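You operate a simulated robot arm through the tools that you are given. There is no shell and no other tool.

You are at the controls of a simulated two-armed robot. One attempt, no reset.

JOB
Set the cage's brake adjuster to FIRM and put the brake back on.
Fine: brake off and lock lever free while the knob turns; lock it again; the cage stays where it is.

It is judged by the outcome, as a careful person would: the job done as asked, and still so three seconds after it is handed in. It fails if anything else is knocked over, pushed out of place, dropped, spilled or broken.

ROBOT AND FRAMES
Two 7-joint arms with fingered hands on one trunk that stands fixed in place. Base frame: the origin is at the foot of the trunk, x ahead of it, y to its left, z up. Units: mm, degrees, N and s.
The left shoulder is at [40, 146, 1280], the right one opposite. With the tool pointing down near the work surface each hand reaches from about 240 to 700 mm from the base axis, measured 20 degrees to its own side. Payload 4 kg a hand.
The TCP of each hand is the grasp point between the finger pads, 26 mm short of the fingertips. In the tool frame z runs along the fingers and y along their closing line. The gripper opens to 148 mm. The gripper's body begins 73 mm behind the TCP. The gripper is a hand of 3 fingers: y runs from the thumb to the fingers, the wrist lies at [0, 0, -224] in the tool frame, and closing takes about 1.5 s.
Orientation is told as [roll, pitch, yaw] about the base's x, y, z axes, in that order, counted from this pose: with the fingers straight down and closing along the base's y, the tool's x points along the base's -x, its y along +y and its z along -z.

CONTROLS
- The arms move only by the tool arm_command. It takes "left_rows", "right_rows" or both (then of equal length, played together; a hand with none holds still); each is a list of rows, each a list of 6 numbers: the shift along the base's x, y, z in units of 400 mm (1.0 is 400 mm), then the turn, a rotation vector about the base's x, y, z in units of 45 degrees (1.0 is 45 degrees). In form: [[x, y, z, wx, wy, wz], ...]. A call has 1 to 20 rows; each row is the pose to reach, as a shift and turn from the pose commanded when the call began. "left_claw" and "right_claw" are, for a hand that has rows, the closure, from 0 (fully open) to 1 (shut), set as the call begins (left out, the last holds). A call with a number of a shift or a turn outside -1 to 1 is refused whole. A row lasts 0.2 s, in which the tool goes at most 50 mm and 8.6 degrees; a call with a longer step from one row to the next is refused whole, and so is a gripper value outside its range. Where a pose cannot be reached the arm comes as near as it can. A force on the tool above 40 N (or 10 N above the force at the start of the call, whichever is more), or a blocked arm, ends the call early, and 0.2 s more pass. The fingers move at their own pace (about 108 mm/s each) and stop on an object; they squeeze with about 29 N. The grip force told is the motor's: it shows also when the fingers shut on nothing. Time passes only in rows, and 0.2 s behind the last, so rows that repeat a pose let the fingers close. The reply holds the time, the measured pose of the TCP, the force on the tool along the base axes, the opening and the grip force, in the units named above and with some noise, with the torque about the TCP (base axes, N m) and any sound that the robot's microphone picked up, and new pictures: "pictures" is both (left out), scene, wrist or none (wrist: the cameras of the hands that moved).
- Cameras (640 x 400 px; columns grow to the right, rows downward): "scene" is now at [87.9, -53.8, 1501.3]; the picture's right is [-0.61, -0.79, 0.00], its down [-0.51, 0.39, -0.76] and it looks along [0.61, -0.47, -0.64] (base axes); focal length 320 px, centre (320, 200). "left" rides on the left gripper at [-68, -39, -90] in its tool frame; the picture's right is [0.50, -0.87, 0.00], its down [0.65, 0.38, -0.65] and it looks along [0.57, 0.33, 0.76] (tool axes); focal length 222 px, centre (320, 200). "right" rides on the right gripper at [68, -39, -90] in its tool frame; the picture's right is [0.50, 0.87, 0.00], its down [-0.66, 0.38, -0.65] and it looks along [-0.57, 0.33, 0.76] (tool axes); focal length 222 px, centre (320, 200). There is no depth. A picture from a camera that has moved, and an enlarged one, comes with that camera's place and axes in the base frame and with its lens.
- slide_trunk(by): slides the trunk up (or, below 0, down) by that many mm; the arms and the scene camera ride with it, the base frame stays. It gives what a move gives, with no picture.
- set_fingers(finger1, finger2, thumb_bend, hand): sets how far each is bent, from 0 (flat) to 100 (curled in); at 30 the hand is open as for a grip, at 70 the pads meet at the TCP. One left out holds its place. A second passes; each finger stops where it meets its share of the squeeze, and holds until it gets a number again. A gripper value or a shape takes the hand back. It gives what a move gives, with no picture; readings hold the bend of each and the force on the fingers (four entries, about 0 where the hand has none), thumb and palm.
- hand_shape(shape, hand): the hand has 3 fingers and takes this shape, open, in about a second: jaw (thumb against the fingers, like two jaws); tri (thumb and two fingers); tip (a fingertip pinch); poke (one finger out to press); point (the index stretched); flat (the hand flat); cup (the hand cupped); fist (a fist). The gripper value then closes the fingers along that shape, each until it touches; the sizes above hold for jaw. It gives what a move gives, with no picture.
- head_to(pan, tilt): turns the head with the scene camera to pan (to the left, within 86 degrees either way) and tilt (down, from -29 to 69), counted from straight ahead of the robot. It gives what a move gives, and a new picture of the scene camera.
- zoom(camera, box): a new picture of the part [left, top, right, bottom] of that camera's present view, enlarged. No time passes.
- job_done(): hands the job in; it is judged then, once.

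Nothing tells you positions but the pictures and the camera data. Unless the task says otherwise, let go and move clear before handing in.

The tools are called after "Request:" as name(argument=value, ...) on one line, values as JSON. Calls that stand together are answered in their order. arm_command: Moves the arms, as the interface text tells. Its arguments: {"type":"object","properties":{"left_rows":{"type":"array","items":{"type":"array","items":{"type":"number"}}},"left_claw":{"type":"number"},"right_rows":{"type":"array","items":{"type":"array","items":{"type":"number"}}},"right_claw":{"type":"number"},"pictures":{"type":"string","enum":["both","scene","wrist","none"]}},"required":[]} The other tools are called the same way: slide_trunk (by) slides the trunk up or down; hand_shape (shape, hand) gives the hand a shape; set_fingers (finger1, finger2, thumb_bend, hand) moves the fingers one by one; head_to (pan, tilt) turns the head that bears the scene camera; zoom (camera, box) takes an enlarged picture of a part of a camera's view; job_done () hands the job in.

At the start:

```text
time_s: 0.0
left_tool_pos: [375.9, -66.8, 1271.0]
left_ee_rot: [0.0, -0.1, 0.2]
left_ft_force: [-0.1, -0.6, 0.2]
left_torque: [-0.01, -0.01, 0.01]
left_finger_gap: 147.8
left_grasp_force: 0.2
left_shape: jaw
left_bend: [30.0, 30.0, 30.0]
left_finger forces: [0.1, 0.0, 0.0, 0.1, 0.0, 0.0]
right_tool_pos: [325.0, -477.5, 1176.6]
right_ee_rot: [0.0, 0.0, 0.0]
right_ft_force: [0.2, -0.1, 0.6]
right_torque: [0.01, 0.03, 0.0]
right_finger_gap: 147.9
right_grasp_force: 0.0
right_shape: jaw
right_bend: [30.0, 30.0, 30.0]
right_finger forces: [0.0, 0.1, 0.0, 0.0, 0.0, 0.0]
trunk travel left (down, up): [-450.0, 56.0]
head pan, tilt: [-37.7, 40.1]
```

scene: 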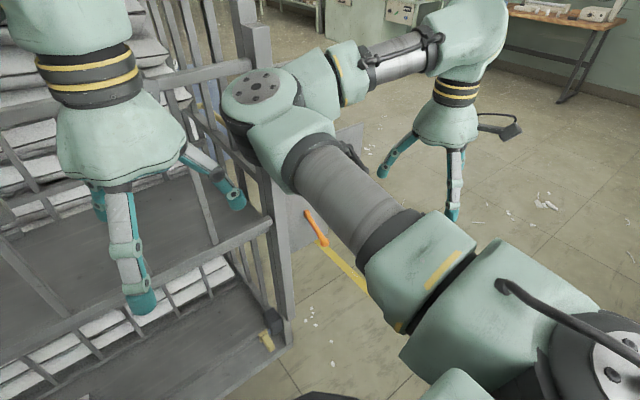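
right: 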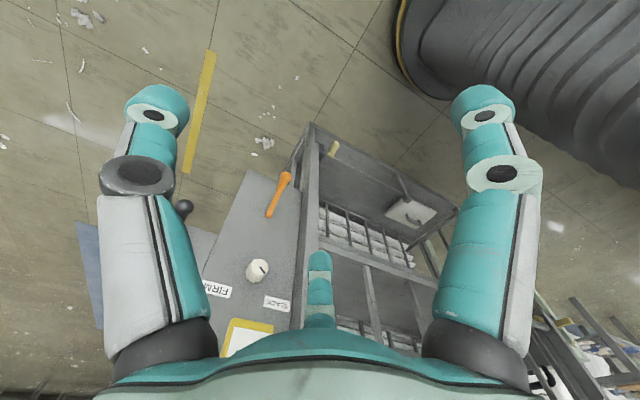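
left: 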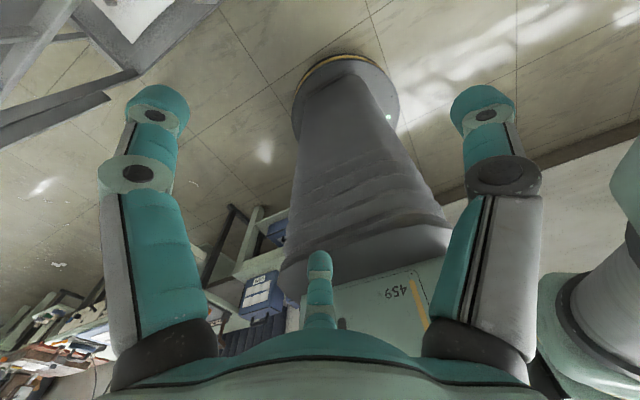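

I see a roll cage ahead and to the right, with a side plate that carries an orange lever, a white knob with FIRM/SLACK labels, and another dark-knobbed lever. I'll enlarge the pictures to work out what each part is.

Request:
zoom(camera="right", box=[160, 120, 340, 360])

Request:
zoom(camera="scene", box=[200, 100, 440, 400])

```text
1.67 times, centred on (250, 240) of right
camera zoom: at [257.5, -516.3, 1266.9], right [-0.5, 0.87, 0.0], down [0.66, 0.38, 0.65], along [0.57, 0.33, -0.76], focal length 370 px, centre (437, 133)
```

zoom: 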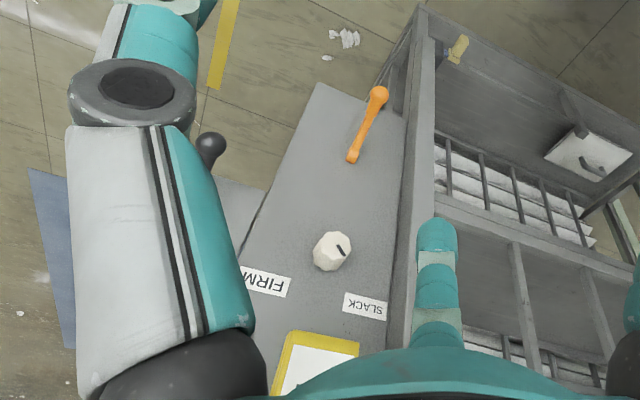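

```text
1.33 times, centred on (320, 250) of scene
camera zoom: at [87.9, -53.8, 1501.3], right [-0.61, -0.79, 0.0], down [-0.51, 0.39, -0.76], along [0.61, -0.47, -0.64], focal length 427 px, centre (320, 133)
```

zoom: 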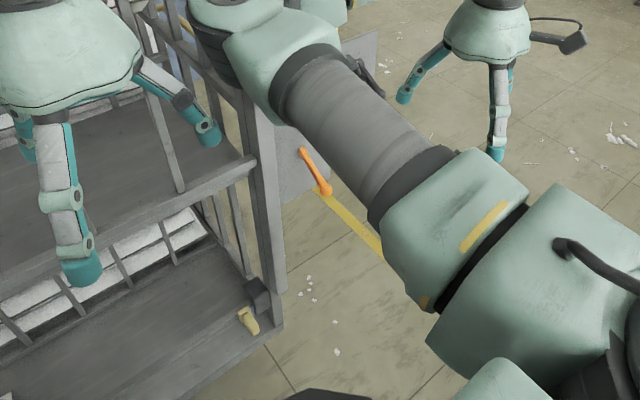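

The orange lever triangulates to about [595, -435, 870] and the knob to about [610, -438, 1054]. Both sit on a panel that seems to face the robot, with a dark ball lever further right. I'll back the right hand off and pitch it so its camera looks straight at the panel.

Request:
arm_command(right_rows=[[0, -0.03, -0.05, 0, -0.125, 0], [0, -0.06, -0.11, 0, -0.25, 0], [0, -0.09, -0.17, 0, -0.375, 0], [0, -0.12, -0.22, 0, -0.5, 0], [0, -0.15, -0.28, 0, -0.625, 0], [0, -0.18, -0.33, 0, -0.75, 0], [0, -0.2, -0.39, 0, -0.875, 0], [0, -0.2, -0.44, 0, -1, 0], [0, -0.2, -0.44, 0, -1, 0]])

```text
time_s: 2.0
left_tool_pos: [376.5, -66.3, 1270.3]
left_ee_rot: [-0.1, 0.1, 0.2]
left_ft_force: [0.3, 0.5, 0.3]
left_torque: [-0.02, 0.0, 0.0]
left_finger_gap: 148.0
left_grasp_force: 0.1
left_shape: jaw
left_bend: [30.0, 30.0, 30.0]
left_finger forces: [0.0, 0.0, 0.0, 0.0, 0.0, 0.1]
right_tool_pos: [324.6, -558.2, 1001.5]
right_ee_rot: [0.0, -45.0, 0.1]
right_ft_force: [0.0, 0.5, 0.5]
right_torque: [0.02, -0.02, 0.01]
right_finger_gap: 147.8
right_grasp_force: 0.0
right_shape: jaw
right_bend: [30.0, 30.0, 30.0]
right_finger forces: [0.0, 0.0, 0.0, 0.1, 0.0, 0.0]
trunk travel left (down, up): [-450.0, 56.0]
head pan, tilt: [-37.7, 40.1]
camera scene: at [88.1, -53.3, 1501.3], right [-0.61, -0.79, 0.0], down [-0.51, 0.39, -0.76], along [0.61, -0.47, -0.64], focal length 320 px, centre (320, 200)
camera right: at [212.6, -596.6, 1016.2], right [-0.35, 0.87, -0.36], down [0.0, 0.38, 0.93], along [0.94, 0.33, -0.13], focal length 222 px, centre (320, 200)
```

scene: 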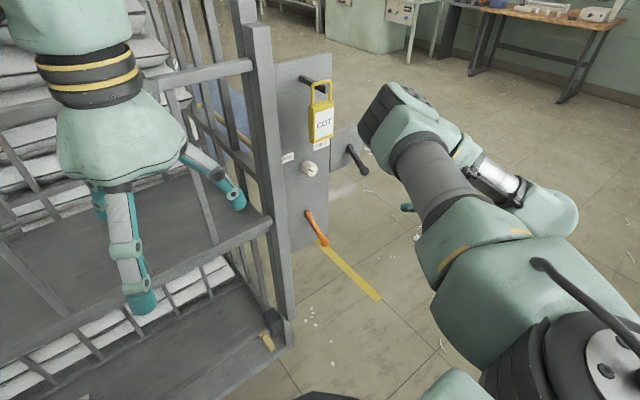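
right: 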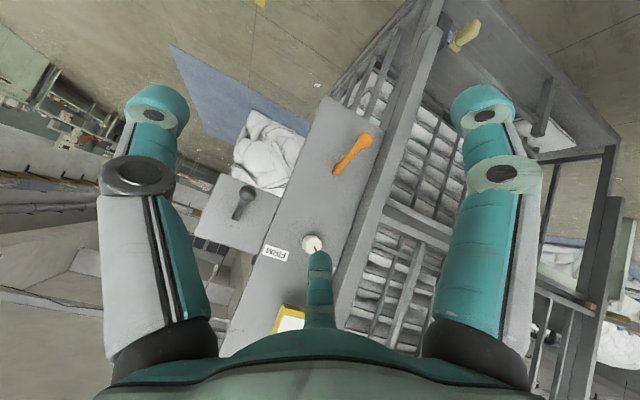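

The panel is now clear in the scene view: a yellow tag or lock at the top, the knob in the middle, the orange lever below, and a black ball lever on a side tab. I'll enlarge it.

Request:
zoom(camera="scene", box=[250, 50, 400, 150])

Request:
zoom(camera="scene", box=[250, 130, 400, 260])

Request:
zoom(camera="right", box=[180, 90, 400, 330])

```text
4.00 times, centred on (325, 100) of scene
camera zoom: at [88.1, -53.3, 1501.3], right [-0.61, -0.79, 0.0], down [-0.51, 0.39, -0.76], along [0.61, -0.47, -0.64], focal length 1281 px, centre (300, 600)
```

zoom: 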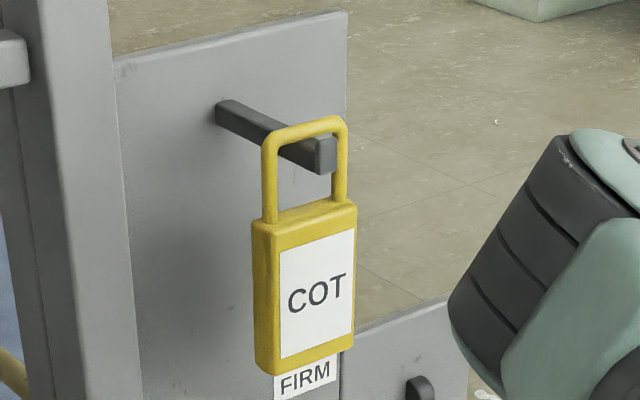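

```text
3.08 times, centred on (325, 195) of scene
camera zoom: at [88.1, -53.3, 1501.3], right [-0.61, -0.79, 0.0], down [-0.51, 0.39, -0.76], along [0.61, -0.47, -0.64], focal length 985 px, centre (305, 215)
```

zoom: 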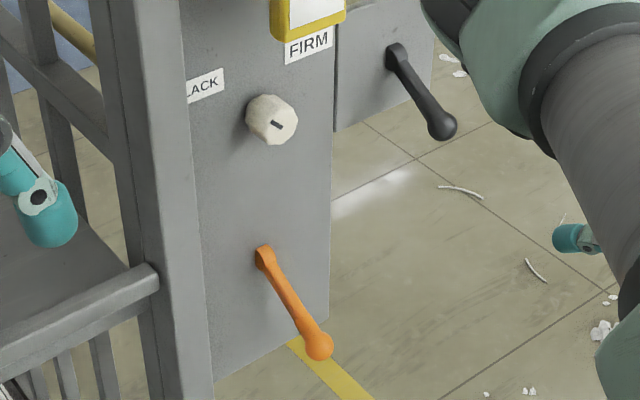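

```text
1.67 times, centred on (290, 210) of right
camera zoom: at [212.6, -596.6, 1016.2], right [-0.35, 0.87, -0.36], down [0.0, 0.38, 0.93], along [0.94, 0.33, -0.13], focal length 370 px, centre (370, 183)
```

zoom: 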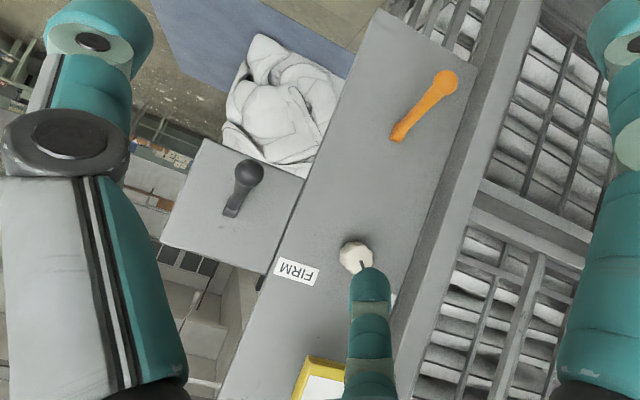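

Both levers appear to stick out toward the robot and slope down: orange from pivot [645, -433, 890] to ball [563, -434, 838], black from pivot [645, -583, 1050] to ball [583, -584, 1005]. The knob is near [626, -434, 1048]. I'll zoom in to see the details and the knob's pointer.

Request:
zoom(camera="scene", box=[290, 145, 340, 185])

Request:
zoom(camera="scene", box=[295, 200, 345, 250])

Request:
zoom(camera="scene", box=[325, 130, 385, 185])

Request:
zoom(camera="right", box=[230, 110, 390, 270])

```text
10.00 times, centred on (315, 165) of scene
camera zoom: at [88.1, -53.3, 1501.3], right [-0.61, -0.79, 0.0], down [-0.51, 0.39, -0.76], along [0.61, -0.47, -0.64], focal length 3202 px, centre (370, 550)
```

zoom: 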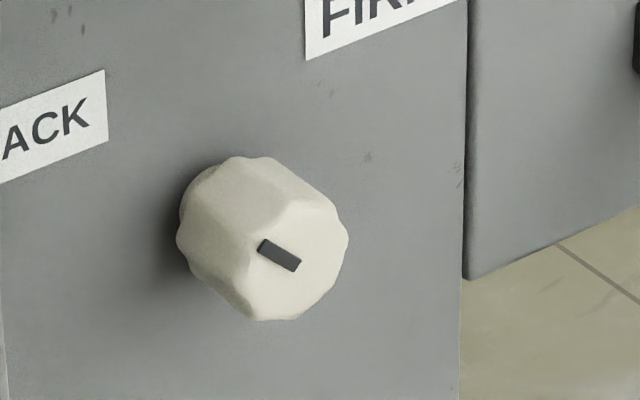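

```text
8.00 times, centred on (320, 225) of scene
camera zoom: at [88.1, -53.3, 1501.3], right [-0.61, -0.79, 0.0], down [-0.51, 0.39, -0.76], along [0.61, -0.47, -0.64], focal length 2562 px, centre (320, 0)
```

zoom: 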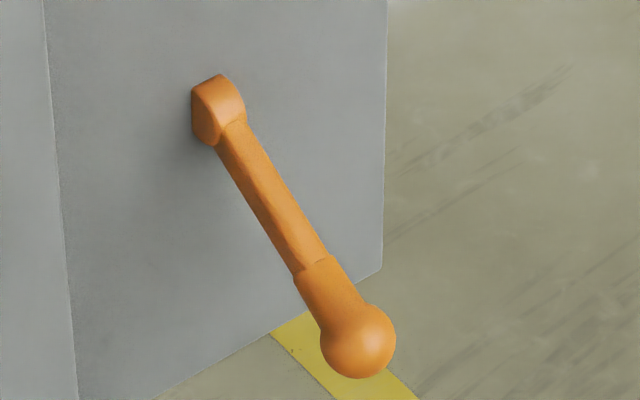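

```text
7.27 times, centred on (355, 158) of scene
camera zoom: at [88.1, -53.3, 1501.3], right [-0.61, -0.79, 0.0], down [-0.51, 0.39, -0.76], along [0.61, -0.47, -0.64], focal length 2329 px, centre (66, 509)
```

zoom: 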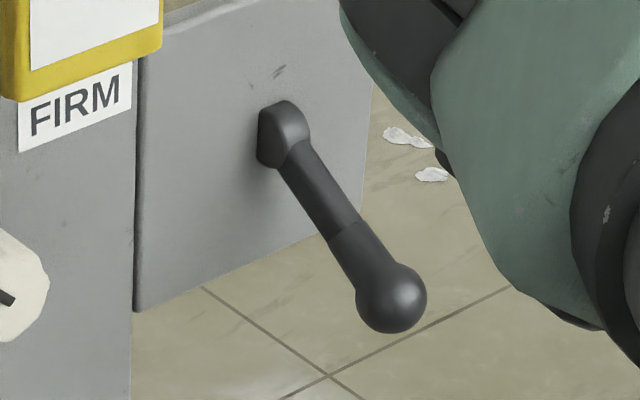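

```text
2.50 times, centred on (310, 190) of right
camera zoom: at [212.6, -596.6, 1016.2], right [-0.35, 0.87, -0.36], down [0.0, 0.38, 0.93], along [0.94, 0.33, -0.13], focal length 555 px, centre (345, 225)
```

zoom: 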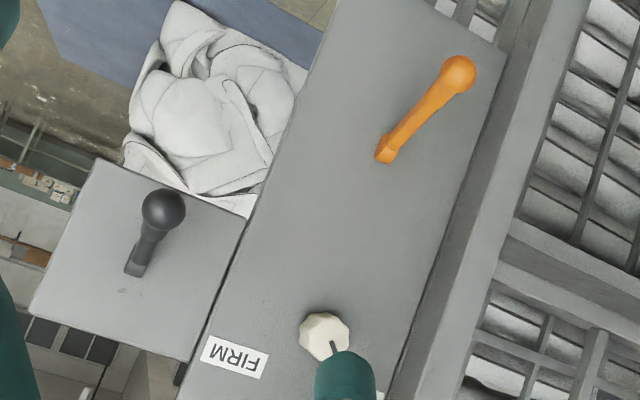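

The knob's pointer is toward SLACK (upper left), so FIRM is about 90–100° clockwise. Both levers slope down, and lifting should release them. I'll close the right hand, point it forward and bring it below the orange lever, still well clear of it.

Request:
arm_command(right_rows=[[0, 0.03, -0.06, 0, -0.12, 0], [0, 0.07, -0.13, 0, -0.25, 0], [0, 0.11, -0.19, 0, -0.37, 0], [0, 0.15, -0.26, 0, -0.5, 0], [0.03, 0.19, -0.32, 0, -0.62, 0], [0.06, 0.23, -0.39, 0, -0.75, 0], [0.09, 0.27, -0.45, 0, -0.87, 0], [0.12, 0.31, -0.515, 0, -1, 0], [0.12, 0.31, -0.515, 0, -1, 0]], right_claw=1)

Request:
head_to(pan=-40, tilt=40)

```text
time_s: 4.0
left_tool_pos: [373.0, -67.9, 1271.0]
left_ee_rot: [0.0, 0.0, 0.3]
left_ft_force: [-0.8, -0.6, -0.6]
left_torque: [0.01, -0.02, -0.01]
left_finger_gap: 148.1
left_grasp_force: 0.2
left_shape: jaw
left_bend: [30.0, 30.0, 30.0]
left_finger forces: [0.0, 0.0, 0.1, 0.1, 0.0, 0.0]
right_tool_pos: [331.9, -502.4, 1056.4]
right_ee_rot: [177.2, -90.0, -177.1]
right_ft_force: [0.5, -0.2, 0.0]
right_torque: [0.01, 0.02, -0.01]
right_finger_gap: 0.3
right_grasp_force: 28.8
right_shape: jaw
right_bend: [70.0, 70.0, 70.0]
right_finger forces: [0.0, 0.0, 0.1, 0.0, 0.1, 0.1]
right hand out of reach, approached as far as the arm can: row 4, 5, 6, 7, 8, 9
trunk travel left (down, up): [-450.0, 56.0]
head pan, tilt: [-37.7, 40.1]
camera scene: at [83.9, -54.2, 1501.5], right [-0.61, -0.79, 0.0], down [-0.51, 0.39, -0.77], along [0.61, -0.47, -0.64], focal length 320 px, centre (320, 200)
camera right: at [242.4, -541.9, 989.1], right [0.0, 0.87, -0.5], down [-0.66, 0.38, 0.65], along [0.76, 0.33, 0.57], focal length 222 px, centre (320, 200)
```

scene: 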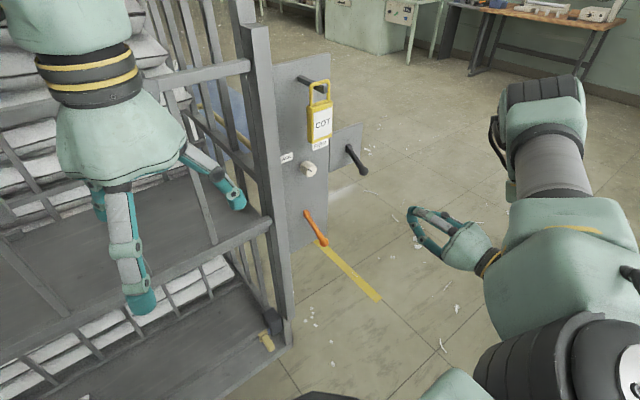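
right: 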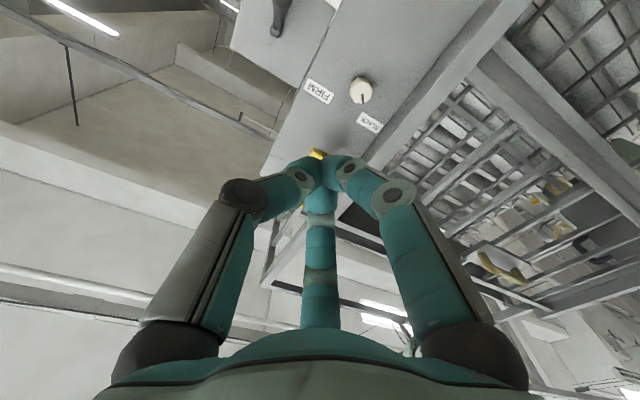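

```text
time_s: 4.6
left_tool_pos: [374.6, -68.0, 1270.7]
left_ee_rot: [-0.1, 0.1, 0.2]
left_ft_force: [-0.4, 0.4, 0.4]
left_torque: [0.0, -0.01, 0.0]
left_finger_gap: 148.0
left_grasp_force: 0.1
left_shape: jaw
left_bend: [30.0, 30.0, 30.0]
left_finger forces: [0.0, 0.1, 0.0, 0.0, 0.0, 0.0]
right_tool_pos: [333.8, -503.5, 1055.7]
right_ee_rot: [-12.4, -89.8, 12.4]
right_ft_force: [-0.4, -0.1, -0.1]
right_torque: [0.02, -0.01, 0.0]
right_finger_gap: 0.2
right_grasp_force: 28.8
right_shape: jaw
right_bend: [70.0, 70.0, 70.0]
right_finger forces: [0.0, 0.0, 0.0, 0.0, 0.0, 0.2]
trunk travel left (down, up): [-450.0, 56.0]
head pan, tilt: [-40.0, 40.0]
camera scene: at [84.5, -56.6, 1501.5], right [-0.64, -0.77, 0.0], down [-0.49, 0.41, -0.77], along [0.59, -0.49, -0.64], focal length 320 px, centre (320, 200)
```

scene: 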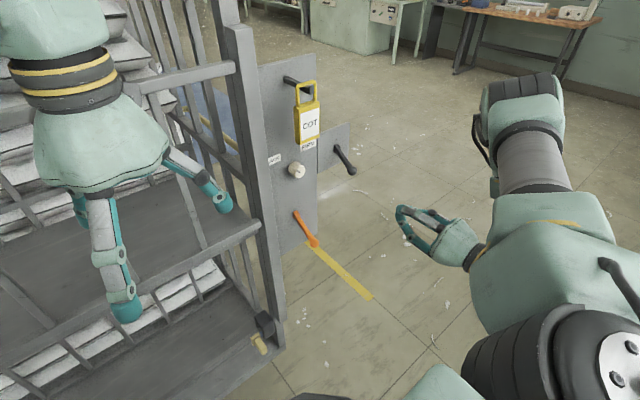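

The hand could not reach that low with the shoulder this high. I'll lower the trunk about 250 mm, which puts the shoulders level with the panel. Both hands are clear of the cage for this.

Request:
slide_trunk(by=-250)

Request:
head_to(pan=-40, tilt=30)

```text
time_s: 7.2
left_tool_pos: [376.9, -67.7, 1019.5]
left_ee_rot: [-0.2, 0.0, 0.2]
left_ft_force: [-0.8, -0.1, -0.4]
left_torque: [0.0, -0.02, 0.0]
left_finger_gap: 147.7
left_grasp_force: 0.0
left_shape: jaw
left_bend: [30.0, 30.0, 30.0]
left_finger forces: [0.0, 0.0, 0.1, 0.0, 0.0, 0.0]
right_tool_pos: [336.2, -501.7, 806.2]
right_ee_rot: [-10.8, -89.9, 11.0]
right_ft_force: [0.3, 0.0, -0.1]
right_torque: [0.03, -0.02, 0.01]
right_finger_gap: 0.0
right_grasp_force: 28.9
right_shape: jaw
right_bend: [70.0, 70.0, 70.0]
right_finger forces: [0.0, 0.0, 0.1, 0.0, 0.0, 0.0]
trunk travel left (down, up): [-200.0, 306.0]
head pan, tilt: [-40.0, 40.0]
```

```text
time_s: 7.9
left_tool_pos: [376.1, -67.3, 1020.5]
left_ee_rot: [-0.2, 0.0, 0.2]
left_ft_force: [0.5, -0.3, 1.3]
left_torque: [0.03, -0.01, 0.0]
left_finger_gap: 147.7
left_grasp_force: 0.1
left_shape: jaw
left_bend: [30.0, 30.0, 30.0]
left_finger forces: [0.0, 0.0, 0.0, 0.0, 0.1, 0.1]
right_tool_pos: [335.5, -503.2, 807.2]
right_ee_rot: [-7.2, -89.9, 7.3]
right_ft_force: [-0.4, -0.4, 0.5]
right_torque: [0.01, -0.01, 0.0]
right_finger_gap: 0.0
right_grasp_force: 28.9
right_shape: jaw
right_bend: [70.0, 70.0, 70.0]
right_finger forces: [0.1, 0.0, 0.0, 0.0, 0.0, 0.0]
trunk travel left (down, up): [-200.0, 306.0]
head pan, tilt: [-40.0, 30.0]
camera scene: at [89.8, -60.1, 1266.9], right [-0.64, -0.77, 0.0], down [-0.38, 0.32, -0.87], along [0.66, -0.56, -0.5], focal length 320 px, centre (320, 200)
```

scene: 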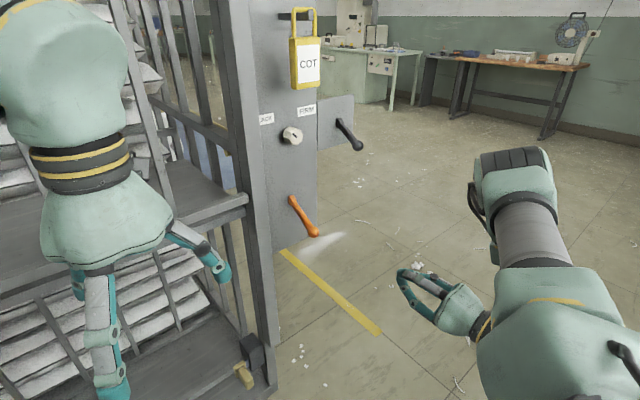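

This view shows the panel more squarely. I'll enlarge it to refine the positions.

Request:
zoom(camera="scene", box=[240, 80, 400, 180])

Request:
zoom(camera="scene", box=[250, 170, 350, 250])

Request:
zoom(camera="scene", box=[220, 320, 300, 400])

```text
4.00 times, centred on (320, 130) of scene
camera zoom: at [89.8, -60.1, 1266.9], right [-0.64, -0.77, 0.0], down [-0.38, 0.32, -0.87], along [0.66, -0.56, -0.5], focal length 1281 px, centre (320, 480)
```

zoom: 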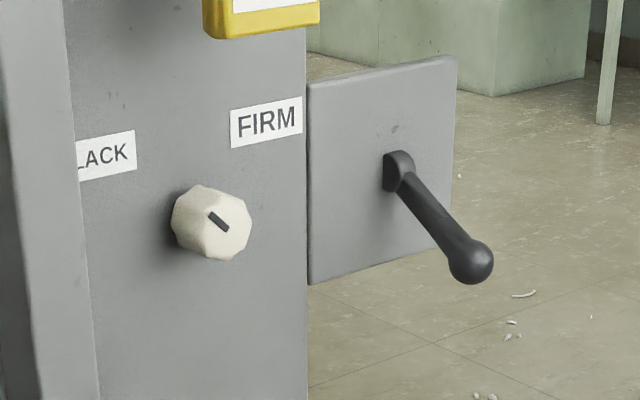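

```text
5.00 times, centred on (300, 210) of scene
camera zoom: at [89.8, -60.1, 1266.9], right [-0.64, -0.77, 0.0], down [-0.38, 0.32, -0.87], along [0.66, -0.56, -0.5], focal length 1601 px, centre (420, 150)
```

zoom: 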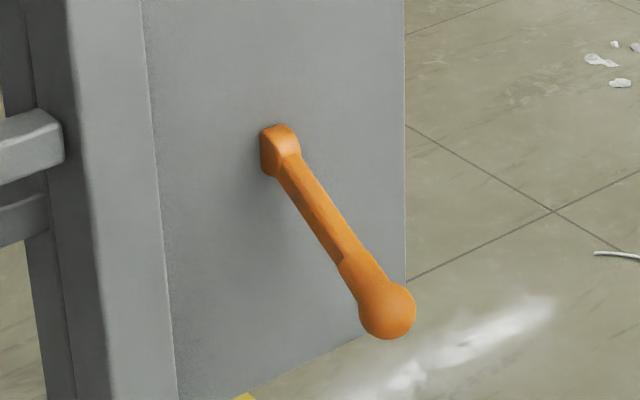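

```text
5.00 times, centred on (260, 360) of scene
camera zoom: at [89.8, -60.1, 1266.9], right [-0.64, -0.77, 0.0], down [-0.38, 0.32, -0.87], along [0.66, -0.56, -0.5], focal length 1601 px, centre (620, -600)
```

zoom: 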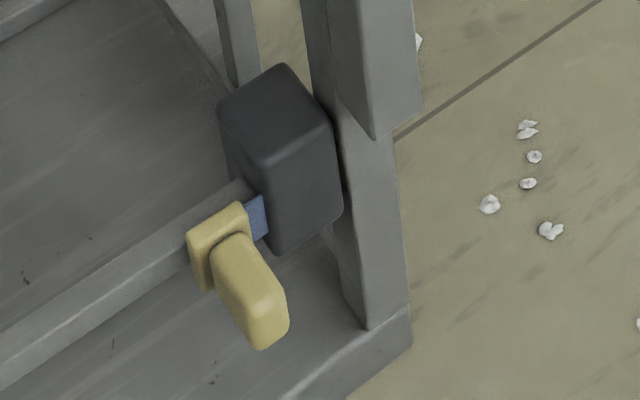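

Refined positions are: knob face [615, -437, 1048], orange ball [562, -437, 832], black ball [578, -585, 1003]. There is also a yellow latch low on the cage, so I'll look over the rest of the cage before touching anything.

Request:
head_to(pan=-15, tilt=50)

Request:
zoom(camera="left", box=[0, 0, 640, 400])

```text
time_s: 8.8
left_tool_pos: [376.2, -67.1, 1020.2]
left_ee_rot: [-0.1, 0.0, 0.2]
left_ft_force: [0.6, 0.3, -0.6]
left_torque: [0.01, -0.02, 0.01]
left_finger_gap: 147.6
left_grasp_force: 0.1
left_shape: jaw
left_bend: [30.0, 30.0, 30.0]
left_finger forces: [0.0, 0.0, 0.1, 0.0, 0.1, 0.1]
right_tool_pos: [335.2, -504.0, 806.3]
right_ee_rot: [-7.6, -89.8, 7.6]
right_ft_force: [-0.9, -0.4, 0.7]
right_torque: [-0.03, -0.01, 0.02]
right_finger_gap: 0.0
right_grasp_force: 28.7
right_shape: jaw
right_bend: [70.0, 70.0, 70.0]
right_finger forces: [0.0, 0.1, 0.0, 0.1, 0.1, 0.0]
trunk travel left (down, up): [-200.0, 306.0]
head pan, tilt: [-15.0, 50.0]
camera scene: at [94.9, -22.0, 1237.5], right [-0.26, -0.97, 0.0], down [-0.74, 0.2, -0.64], along [0.62, -0.17, -0.77], focal length 320 px, centre (320, 200)
```

scene: 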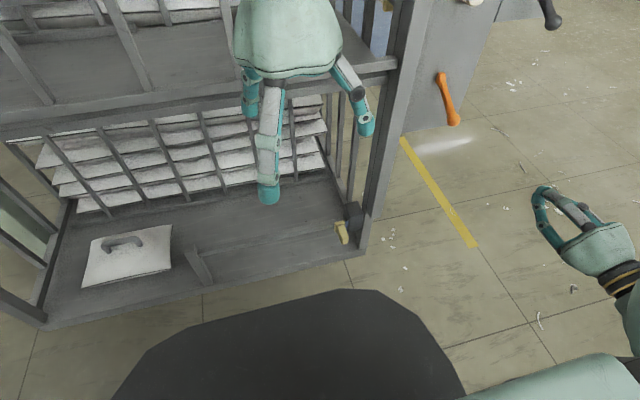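

```text
1.00 times, centred on (320, 200) of left (not enlarged: the box is as wide or as high as the picture)
camera zoom: at [444.1, -107.5, 1110.1], right [-0.5, -0.87, 0.0], down [-0.66, 0.38, 0.65], along [-0.57, 0.32, -0.76], focal length 222 px, centre (320, 200)
```

zoom: 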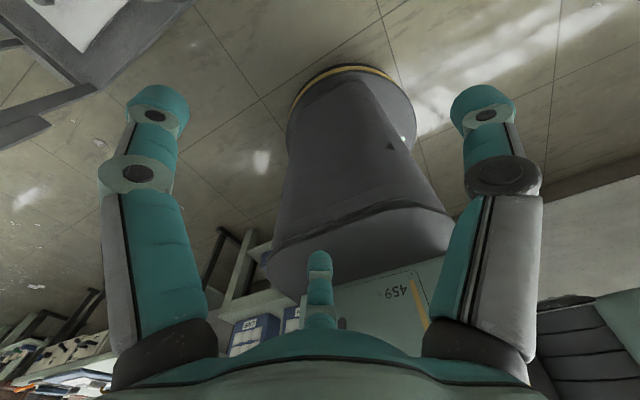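

The rest of the cage is only scenery: a hatch and a gate latch low down. I'll turn the head back to the panel and send a zero-shift row, to confirm the right hand's commanded pose matches where it is.

Request:
head_to(pan=-40, tilt=32)

Request:
arm_command(right_rows=[[0, 0, 0, 0, 0, 0], [0, 0, 0, 0, 0, 0]], pictures="none")

```text
time_s: 9.7
left_tool_pos: [376.2, -66.6, 1019.7]
left_ee_rot: [-0.2, 0.1, 0.1]
left_ft_force: [-0.8, 0.5, 0.3]
left_torque: [-0.01, -0.01, 0.0]
left_finger_gap: 147.5
left_grasp_force: 0.0
left_shape: jaw
left_bend: [30.0, 30.0, 30.0]
left_finger forces: [0.0, 0.0, 0.0, 0.0, 0.0, 0.0]
right_tool_pos: [335.5, -502.4, 808.0]
right_ee_rot: [-9.0, -89.9, 9.1]
right_ft_force: [-1.3, 0.3, -0.2]
right_torque: [0.02, 0.0, -0.01]
right_finger_gap: 0.3
right_grasp_force: 29.2
right_shape: jaw
right_bend: [70.0, 70.0, 70.0]
right_finger forces: [0.1, 0.0, 0.0, 0.0, 0.0, 0.1]
trunk travel left (down, up): [-200.0, 306.0]
head pan, tilt: [-40.0, 32.0]
camera scene: at [89.2, -59.4, 1263.8], right [-0.64, -0.77, 0.0], down [-0.41, 0.34, -0.85], along [0.65, -0.54, -0.53], focal length 320 px, centre (320, 200)
```

scene: 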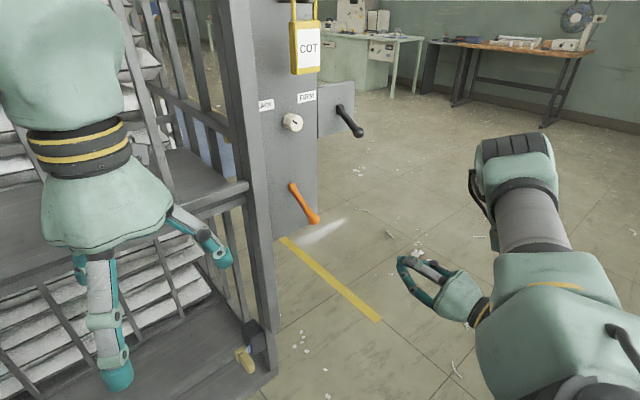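

```text
time_s: 10.3
left_tool_pos: [377.3, -67.7, 1020.8]
left_ee_rot: [0.0, 0.0, 0.1]
left_ft_force: [0.2, -0.4, 0.0]
left_torque: [0.0, 0.02, 0.0]
left_finger_gap: 147.8
left_grasp_force: 0.0
left_shape: jaw
left_bend: [30.0, 30.0, 30.0]
left_finger forces: [0.0, 0.0, 0.0, 0.0, 0.0, 0.0]
right_tool_pos: [335.3, -503.1, 807.4]
right_ee_rot: [-7.3, -89.9, 7.2]
right_ft_force: [0.0, -0.1, -0.2]
right_torque: [0.0, 0.02, -0.03]
right_finger_gap: 0.0
right_grasp_force: 28.7
right_shape: jaw
right_bend: [70.0, 70.0, 70.0]
right_finger forces: [0.1, 0.0, 0.0, 0.0, 0.0, 0.1]
trunk travel left (down, up): [-200.0, 306.0]
head pan, tilt: [-40.0, 32.0]
```

The commanded pose matches. Next I'll bring the closed hand in line with the orange lever, below and in front of it.

Request:
arm_command(right_rows=[[0.06, 0.033, -0.016, 0, 0, 0], [0.12, 0.066, -0.032, 0, 0, 0], [0.18, 0.1, -0.05, 0, 0, 0], [0.24, 0.133, -0.066, 0, 0, 0], [0.2875, 0.165, -0.08, 0, 0, 0], [0.2875, 0.165, -0.08, 0, 0, 0]])

```text
time_s: 11.7
left_tool_pos: [376.1, -66.8, 1020.3]
left_ee_rot: [-0.1, 0.0, 0.2]
left_ft_force: [0.3, 0.5, -0.4]
left_torque: [0.04, 0.0, 0.0]
left_finger_gap: 147.7
left_grasp_force: 0.1
left_shape: jaw
left_bend: [30.0, 30.0, 30.0]
left_finger forces: [0.0, 0.1, 0.1, 0.0, 0.0, 0.0]
right_tool_pos: [393.5, -467.5, 842.7]
right_ee_rot: [0.5, -89.8, -0.3]
right_ft_force: [-0.5, 0.3, 1.0]
right_torque: [0.02, -0.01, -0.01]
right_finger_gap: 0.0
right_grasp_force: 29.0
right_shape: jaw
right_bend: [70.0, 70.0, 70.0]
right_finger forces: [0.0, 0.0, 0.0, 0.1, 0.0, 0.0]
right hand out of reach, approached as far as the arm can: row 1, 2, 3, 4, 5, 6
trunk travel left (down, up): [-200.0, 306.0]
head pan, tilt: [-40.0, 32.0]
camera scene: at [89.1, -59.6, 1263.8], right [-0.64, -0.77, 0.0], down [-0.41, 0.34, -0.85], along [0.65, -0.54, -0.53], focal length 320 px, centre (320, 200)
camera right: at [302.9, -506.3, 775.1], right [0.0, 0.87, -0.5], down [-0.65, 0.38, 0.66], along [0.76, 0.33, 0.56], focal length 222 px, centre (320, 200)
```

scene: 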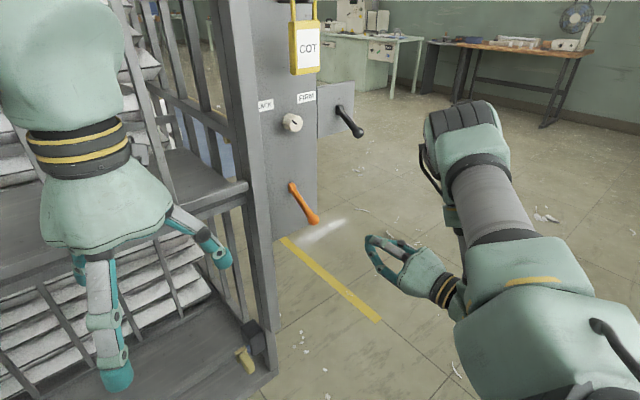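
right: 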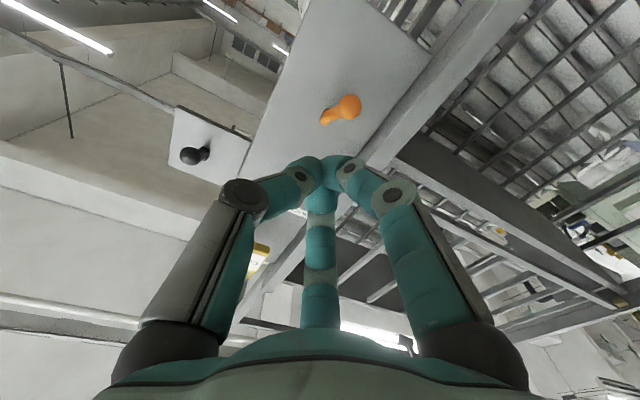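

The hand is limited with the shoulder this high, because the reach curve rises relative to the shoulder. I'll lower the trunk another 150 mm and try again for the pose below the orange lever.

Request:
slide_trunk(by=-150)

Request:
arm_command(right_rows=[[0.02, 0.012, 0.02, 0, 0, 0], [0.04, 0.025, 0.05, 0, 0, 0], [0.06, 0.037, 0.1, 0, 0, 0], [0.09, 0.05, 0.15, 0, 0, 0], [0.12, 0.062, 0.18, 0, 0, 0], [0.14, 0.075, 0.205, 0, 0, 0], [0.14, 0.075, 0.205, 0, 0, 0]])

```text
time_s: 13.5
left_tool_pos: [376.4, -67.7, 869.6]
left_ee_rot: [-0.1, -0.1, 0.2]
left_ft_force: [0.3, 0.3, 0.0]
left_torque: [0.03, -0.02, 0.0]
left_finger_gap: 148.1
left_grasp_force: 0.1
left_shape: jaw
left_bend: [30.0, 30.0, 30.0]
left_finger forces: [0.1, 0.1, 0.1, 0.0, 0.0, 0.1]
right_tool_pos: [392.1, -467.7, 691.0]
right_ee_rot: [-1.2, -89.7, 1.3]
right_ft_force: [0.0, -0.3, 0.1]
right_torque: [0.03, 0.0, -0.01]
right_finger_gap: 0.2
right_grasp_force: 28.6
right_shape: jaw
right_bend: [70.0, 70.0, 70.0]
right_finger forces: [0.0, 0.0, 0.0, 0.0, 0.0, 0.0]
trunk travel left (down, up): [-50.0, 456.0]
head pan, tilt: [-40.0, 32.0]
```

```text
time_s: 15.1
left_tool_pos: [377.3, -67.1, 868.6]
left_ee_rot: [-0.1, 0.0, 0.2]
left_ft_force: [0.2, 0.0, 0.4]
left_torque: [0.02, 0.04, 0.01]
left_finger_gap: 148.2
left_grasp_force: 0.1
left_shape: jaw
left_bend: [30.0, 30.0, 30.0]
left_finger forces: [0.1, 0.0, 0.0, 0.1, 0.0, 0.0]
right_tool_pos: [450.0, -438.4, 773.5]
right_ee_rot: [-0.2, -89.7, 0.4]
right_ft_force: [0.1, 0.1, -1.0]
right_torque: [-0.03, -0.01, 0.02]
right_finger_gap: 0.0
right_grasp_force: 29.0
right_shape: jaw
right_bend: [70.0, 70.0, 70.0]
right_finger forces: [0.0, 0.0, 0.0, 0.0, 0.0, 0.0]
trunk travel left (down, up): [-50.0, 456.0]
head pan, tilt: [-40.0, 32.0]
camera scene: at [89.1, -59.7, 1112.3], right [-0.64, -0.77, 0.0], down [-0.41, 0.34, -0.85], along [0.65, -0.54, -0.53], focal length 320 px, centre (320, 200)
camera right: at [359.4, -477.2, 706.2], right [0.0, 0.87, -0.5], down [-0.65, 0.38, 0.66], along [0.76, 0.33, 0.56], focal length 222 px, centre (320, 200)
```

scene: 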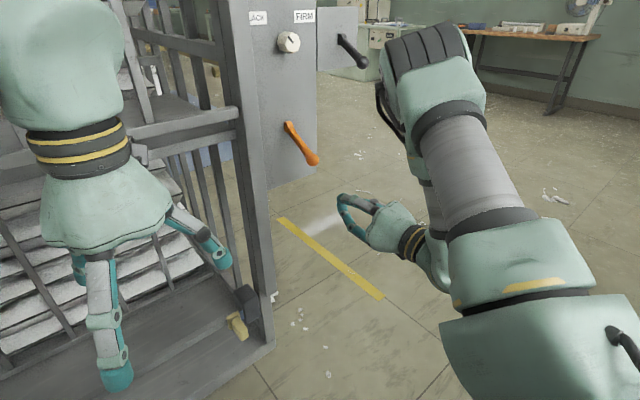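
right: 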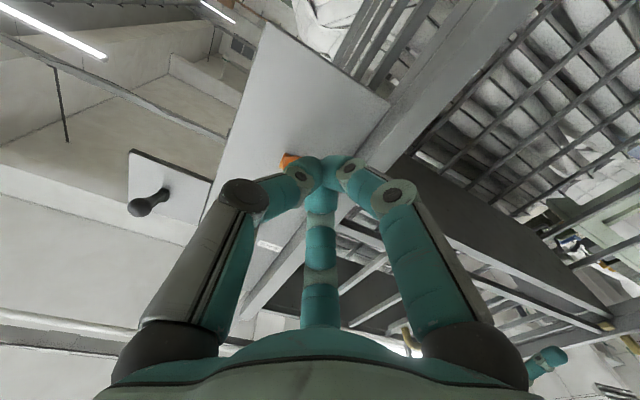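

The right hand is now at [450, -438, 774], below and in front of the orange lever. One straight finger would push more cleanly than the closed tripod, so I'll try the poke shape and look at it.

Request:
hand_shape(shape="poke", hand="right")

Request:
arm_command(right_rows=[[0, 0, 0, 0, 0, 0], [0, 0, 0, 0, 0, 0]])

```text
time_s: 16.0
left_tool_pos: [376.6, -67.1, 868.7]
left_ee_rot: [-0.1, 0.0, 0.2]
left_ft_force: [0.1, 0.3, -0.3]
left_torque: [0.02, -0.06, 0.03]
left_finger_gap: 147.8
left_grasp_force: 0.0
left_shape: jaw
left_bend: [30.0, 30.0, 30.0]
left_finger forces: [0.0, 0.0, 0.1, 0.1, 0.0, 0.1]
right_tool_pos: [449.6, -438.4, 772.8]
right_ee_rot: [-0.8, -89.8, 0.8]
right_ft_force: [0.1, -0.5, 0.0]
right_torque: [-0.01, -0.01, 0.02]
right_finger_gap: 0.2
right_grasp_force: 0.1
right_shape: poke
right_bend: [100.0, 100.0, 40.0]
right_finger forces: [0.0, 0.1, 0.0, 0.0, 0.0, 0.1]
trunk travel left (down, up): [-50.0, 456.0]
head pan, tilt: [-40.0, 32.0]
```

```text
time_s: 16.6
left_tool_pos: [376.4, -67.9, 868.7]
left_ee_rot: [-0.1, 0.0, 0.1]
left_ft_force: [0.9, -0.4, -0.5]
left_torque: [0.01, -0.01, -0.02]
left_finger_gap: 148.0
left_grasp_force: 0.0
left_shape: jaw
left_bend: [30.0, 30.0, 30.0]
left_finger forces: [0.0, 0.1, 0.1, 0.1, 0.0, 0.0]
right_tool_pos: [450.7, -438.4, 773.8]
right_ee_rot: [0.4, -89.8, -0.1]
right_ft_force: [-0.3, -0.1, 1.2]
right_torque: [0.03, -0.04, 0.01]
right_finger_gap: 0.2
right_grasp_force: 0.1
right_shape: poke
right_bend: [100.0, 100.0, 40.0]
right_finger forces: [0.1, 0.0, 0.0, 0.0, 0.1, 0.1]
trunk travel left (down, up): [-50.0, 456.0]
head pan, tilt: [-40.0, 32.0]
camera scene: at [89.1, -59.5, 1112.4], right [-0.64, -0.77, 0.0], down [-0.41, 0.34, -0.85], along [0.65, -0.54, -0.53], focal length 320 px, centre (320, 200)
camera right: at [359.4, -477.2, 706.1], right [0.0, 0.87, -0.5], down [-0.65, 0.38, 0.66], along [0.76, 0.33, 0.56], focal length 222 px, centre (320, 200)
```

scene: 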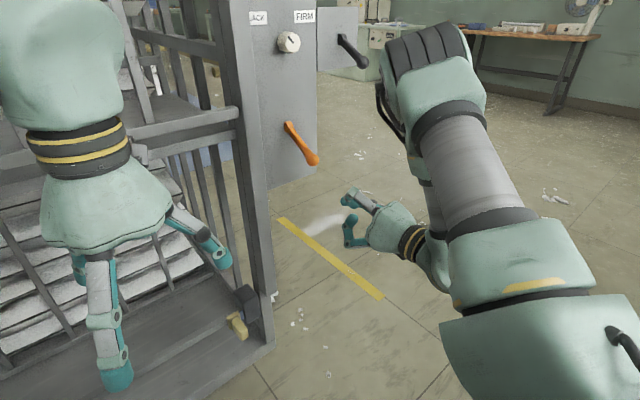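
right: 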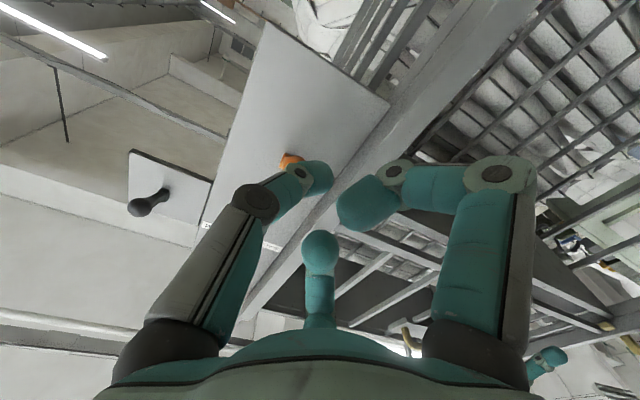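

The curled fingers would get in the way of a poke here. A better way is a three-finger grip on the lever's ball from above and behind, with the tool pitched 45° down and the rod in the gap between two fingers. I'll go back to the jaw shape and raise the trunk for that; the hand is clear.

Request:
hand_shape(shape="jaw", hand="right")

Request:
arm_command(right_rows=[[-0.05, 0, 0, 0, 0, 0], [-0.1, 0, 0, 0, 0, 0], [-0.15, 0, 0, 0, 0, 0]], right_claw=0.5, pictures="none")

Request:
slide_trunk(by=200)

```text
time_s: 17.5
left_tool_pos: [376.8, -67.0, 868.9]
left_ee_rot: [0.0, -0.1, 0.2]
left_ft_force: [-0.7, 0.4, -0.2]
left_torque: [-0.01, 0.0, 0.02]
left_finger_gap: 147.8
left_grasp_force: 0.0
left_shape: jaw
left_bend: [30.0, 30.0, 30.0]
left_finger forces: [0.0, 0.0, 0.0, 0.0, 0.0, 0.1]
right_tool_pos: [450.0, -438.9, 774.1]
right_ee_rot: [-0.9, -89.8, 1.0]
right_ft_force: [0.2, 0.3, 0.1]
right_torque: [0.0, 0.02, 0.01]
right_finger_gap: 147.7
right_grasp_force: 0.0
right_shape: jaw
right_bend: [30.0, 30.0, 30.0]
right_finger forces: [0.0, 0.0, 0.1, 0.1, 0.0, 0.0]
trunk travel left (down, up): [-50.0, 456.0]
head pan, tilt: [-40.0, 32.0]
```

```text
time_s: 18.3
left_tool_pos: [374.7, -66.8, 869.0]
left_ee_rot: [-0.1, 0.0, 0.2]
left_ft_force: [-0.4, -0.3, 0.0]
left_torque: [0.01, -0.03, -0.02]
left_finger_gap: 147.9
left_grasp_force: 0.0
left_shape: jaw
left_bend: [30.0, 30.0, 30.0]
left_finger forces: [0.1, 0.1, 0.0, 0.1, 0.1, 0.0]
right_tool_pos: [388.7, -437.6, 774.2]
right_ee_rot: [10.6, -89.8, -10.5]
right_ft_force: [0.9, -0.3, 0.1]
right_torque: [0.01, -0.03, 0.04]
right_finger_gap: 74.4
right_grasp_force: 0.0
right_shape: jaw
right_bend: [36.0, 36.0, 70.0]
right_finger forces: [0.1, 0.0, 0.0, 0.0, 0.0, 0.0]
trunk travel left (down, up): [-50.0, 456.0]
head pan, tilt: [-40.0, 32.0]
```

```text
time_s: 20.4
left_tool_pos: [376.3, -65.8, 1071.1]
left_ee_rot: [-0.1, 0.2, 0.3]
left_ft_force: [0.5, 0.1, -0.2]
left_torque: [0.0, -0.03, -0.04]
left_finger_gap: 148.0
left_grasp_force: 0.2
left_shape: jaw
left_bend: [30.0, 30.0, 30.0]
left_finger forces: [0.0, 0.0, 0.1, 0.0, 0.0, 0.0]
right_tool_pos: [389.0, -437.8, 973.8]
right_ee_rot: [0.8, -89.9, -0.6]
right_ft_force: [0.7, 0.2, 0.1]
right_torque: [0.01, -0.01, -0.02]
right_finger_gap: 74.7
right_grasp_force: 0.0
right_shape: jaw
right_bend: [36.0, 36.0, 70.0]
right_finger forces: [0.0, 0.0, 0.0, 0.0, 0.1, 0.0]
trunk travel left (down, up): [-250.0, 256.0]
head pan, tilt: [-40.0, 32.0]
```

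Half-closing brings the thumb all the way to centre, so I'll set the fingers individually to an even half-open pre-grasp. Then I'll pitch the hand to 45° down.

Request:
set_fingers(hand="right", finger1=48, finger2=48, thumb_bend=48)

Request:
arm_command(right_rows=[[0, 0, 0, 0, 0.14, 0], [0, 0, 0, 0, 0.28, 0], [0.02, 0, -0.01, 0, 0.42, 0], [0.04, 0, -0.02, 0, 0.57, 0], [0.07, 0, -0.03, 0, 0.71, 0], [0.1, 0, -0.04, 0, 0.85, 0], [0.125, 0, -0.05, 0, 1, 0], [0.125, 0, -0.05, 0, 1, 0]], pictures="none")

Request:
arm_command(right_rows=[[0, 0, 0, -0.118, 0, 0.118], [0, 0, 0, -0.236, 0, 0.236], [0, 0, 0, -0.354, 0, 0.354], [0, 0, 0, -0.471, 0, 0.471], [0, 0, 0, -0.471, 0, 0.471]])

```text
time_s: 21.4
left_tool_pos: [376.4, -66.9, 1069.4]
left_ee_rot: [-0.1, -0.1, 0.2]
left_ft_force: [-0.3, -0.1, 0.5]
left_torque: [-0.01, -0.01, 0.01]
left_finger_gap: 147.9
left_grasp_force: 0.0
left_shape: jaw
left_bend: [30.0, 30.0, 30.0]
left_finger forces: [0.0, 0.0, 0.0, 0.1, 0.1, 0.0]
right_tool_pos: [388.9, -437.6, 974.4]
right_ee_rot: [1.0, -89.8, -0.9]
right_ft_force: [-0.5, 0.3, 0.2]
right_torque: [-0.01, -0.01, 0.01]
right_finger_gap: 68.8
right_grasp_force: 0.2
right_shape: fingers
right_bend: [48.0, 48.0, 48.0]
right_finger forces: [0.0, 0.0, 0.1, 0.0, 0.0, 0.1]
trunk travel left (down, up): [-250.0, 256.0]
head pan, tilt: [-40.0, 32.0]
```

```text
time_s: 23.2
left_tool_pos: [375.8, -66.7, 1069.2]
left_ee_rot: [0.0, 0.0, 0.2]
left_ft_force: [0.5, -0.5, -0.8]
left_torque: [0.04, -0.04, 0.03]
left_finger_gap: 147.9
left_grasp_force: 0.0
left_shape: jaw
left_bend: [30.0, 30.0, 30.0]
left_finger forces: [0.1, 0.0, 0.1, 0.1, 0.0, 0.0]
right_tool_pos: [438.0, -439.0, 954.9]
right_ee_rot: [0.1, -44.6, 0.0]
right_ft_force: [-0.1, -1.3, 0.9]
right_torque: [-0.01, -0.04, -0.05]
right_finger_gap: 68.6
right_grasp_force: 0.0
right_shape: fingers
right_bend: [48.0, 48.0, 48.0]
right_finger forces: [0.1, 0.0, 0.0, 0.0, 0.0, 0.0]
right hand out of reach, approached as far as the arm can: row 2, 3
trunk travel left (down, up): [-250.0, 256.0]
head pan, tilt: [-40.0, 32.0]
```

```text
time_s: 24.4
left_tool_pos: [375.9, -66.2, 1069.4]
left_ee_rot: [-0.1, 0.0, 0.3]
left_ft_force: [0.0, 0.7, 0.6]
left_torque: [-0.02, 0.01, -0.01]
left_finger_gap: 148.0
left_grasp_force: 0.0
left_shape: jaw
left_bend: [30.0, 30.0, 30.0]
left_finger forces: [0.0, 0.0, 0.1, 0.0, 0.0, 0.0]
right_tool_pos: [439.8, -437.8, 955.3]
right_ee_rot: [-26.4, -37.4, 39.2]
right_ft_force: [0.9, 0.9, 0.8]
right_torque: [0.01, -0.01, 0.01]
right_finger_gap: 68.8
right_grasp_force: 0.1
right_shape: fingers
right_bend: [48.0, 48.0, 48.0]
right_finger forces: [0.1, 0.0, 0.1, 0.0, 0.0, 0.0]
trunk travel left (down, up): [-250.0, 256.0]
head pan, tilt: [-40.0, 32.0]
camera scene: at [89.2, -59.4, 1313.5], right [-0.64, -0.77, 0.0], down [-0.41, 0.34, -0.85], along [0.65, -0.54, -0.53], focal length 320 px, centre (320, 200)
camera right: at [347.6, -505.1, 991.7], right [-0.62, 0.5, -0.61], down [-0.19, 0.66, 0.73], along [0.76, 0.57, -0.31], focal length 222 px, centre (320, 200)
```

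scene: 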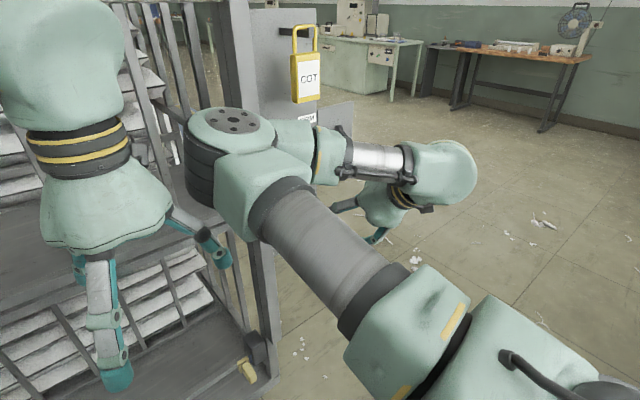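
right: 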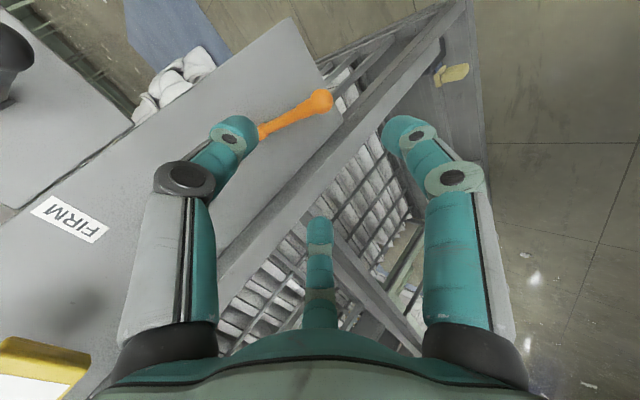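

The right elbow has swung inward near the left hand. I'll first move the left hand 200 mm to the left to make room, then check.

Request:
arm_command(left_rows=[[0, 0.08, 0.0, 0, 0, 0], [0, 0.16, 0.0, 0, 0, 0], [0, 0.25, 0.0, 0, 0, 0], [0, 0.34, 0.0, 0, 0, 0], [0, 0.42, 0, 0, 0, 0], [0, 0.5, 0, 0, 0, 0], [0, 0.5, 0, 0, 0, 0]], pictures="scene")

Request:
head_to(pan=-30, tilt=35)

```text
time_s: 26.0
left_tool_pos: [376.5, 132.0, 1072.3]
left_ee_rot: [0.0, 0.0, 0.2]
left_ft_force: [-0.2, -1.3, 0.1]
left_torque: [0.02, -0.01, 0.02]
left_finger_gap: 147.9
left_grasp_force: 0.1
left_shape: jaw
left_bend: [30.0, 30.0, 30.0]
left_finger forces: [0.1, 0.0, 0.0, 0.0, 0.0, 0.1]
right_tool_pos: [439.2, -439.6, 954.7]
right_ee_rot: [-26.2, -37.6, 39.1]
right_ft_force: [0.7, -0.3, 0.0]
right_torque: [0.0, 0.03, 0.02]
right_finger_gap: 68.7
right_grasp_force: 0.2
right_shape: fingers
right_bend: [48.0, 48.0, 48.0]
right_finger forces: [0.1, 0.0, 0.0, 0.0, 0.0, 0.1]
trunk travel left (down, up): [-250.0, 256.0]
head pan, tilt: [-40.0, 32.0]
camera scene: at [89.4, -60.2, 1313.5], right [-0.64, -0.77, 0.0], down [-0.41, 0.34, -0.85], along [0.65, -0.54, -0.53], focal length 320 px, centre (320, 200)
```

scene: 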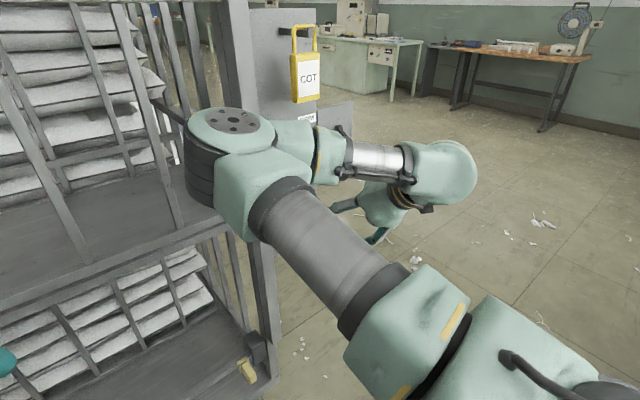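

```text
time_s: 26.8
left_tool_pos: [375.5, 132.6, 1073.2]
left_ee_rot: [-0.1, 0.0, 0.2]
left_ft_force: [-0.1, -0.2, 0.1]
left_torque: [0.0, 0.02, 0.02]
left_finger_gap: 148.3
left_grasp_force: 0.1
left_shape: jaw
left_bend: [30.0, 30.0, 30.0]
left_finger forces: [0.1, 0.1, 0.1, 0.0, 0.1, 0.1]
right_tool_pos: [438.5, -437.8, 956.0]
right_ee_rot: [-26.4, -37.6, 39.0]
right_ft_force: [-0.2, 0.2, 0.2]
right_torque: [0.0, -0.01, -0.04]
right_finger_gap: 68.7
right_grasp_force: 0.1
right_shape: fingers
right_bend: [48.0, 48.0, 48.0]
right_finger forces: [0.1, 0.0, 0.0, 0.0, 0.0, 0.0]
trunk travel left (down, up): [-250.0, 256.0]
head pan, tilt: [-30.0, 35.0]
camera scene: at [96.8, -45.8, 1308.9], right [-0.5, -0.87, 0.0], down [-0.5, 0.29, -0.82], along [0.71, -0.41, -0.57], focal length 320 px, centre (320, 200)
```

scene: 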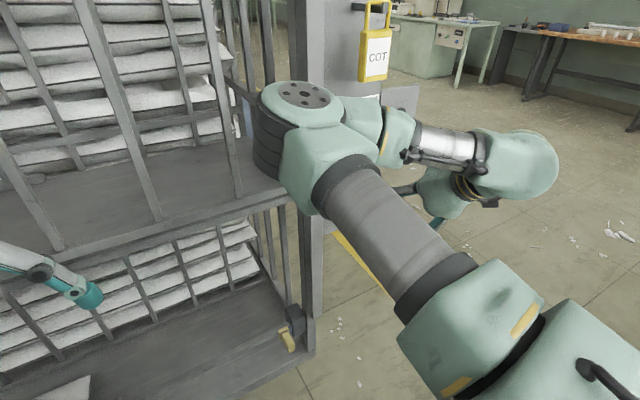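

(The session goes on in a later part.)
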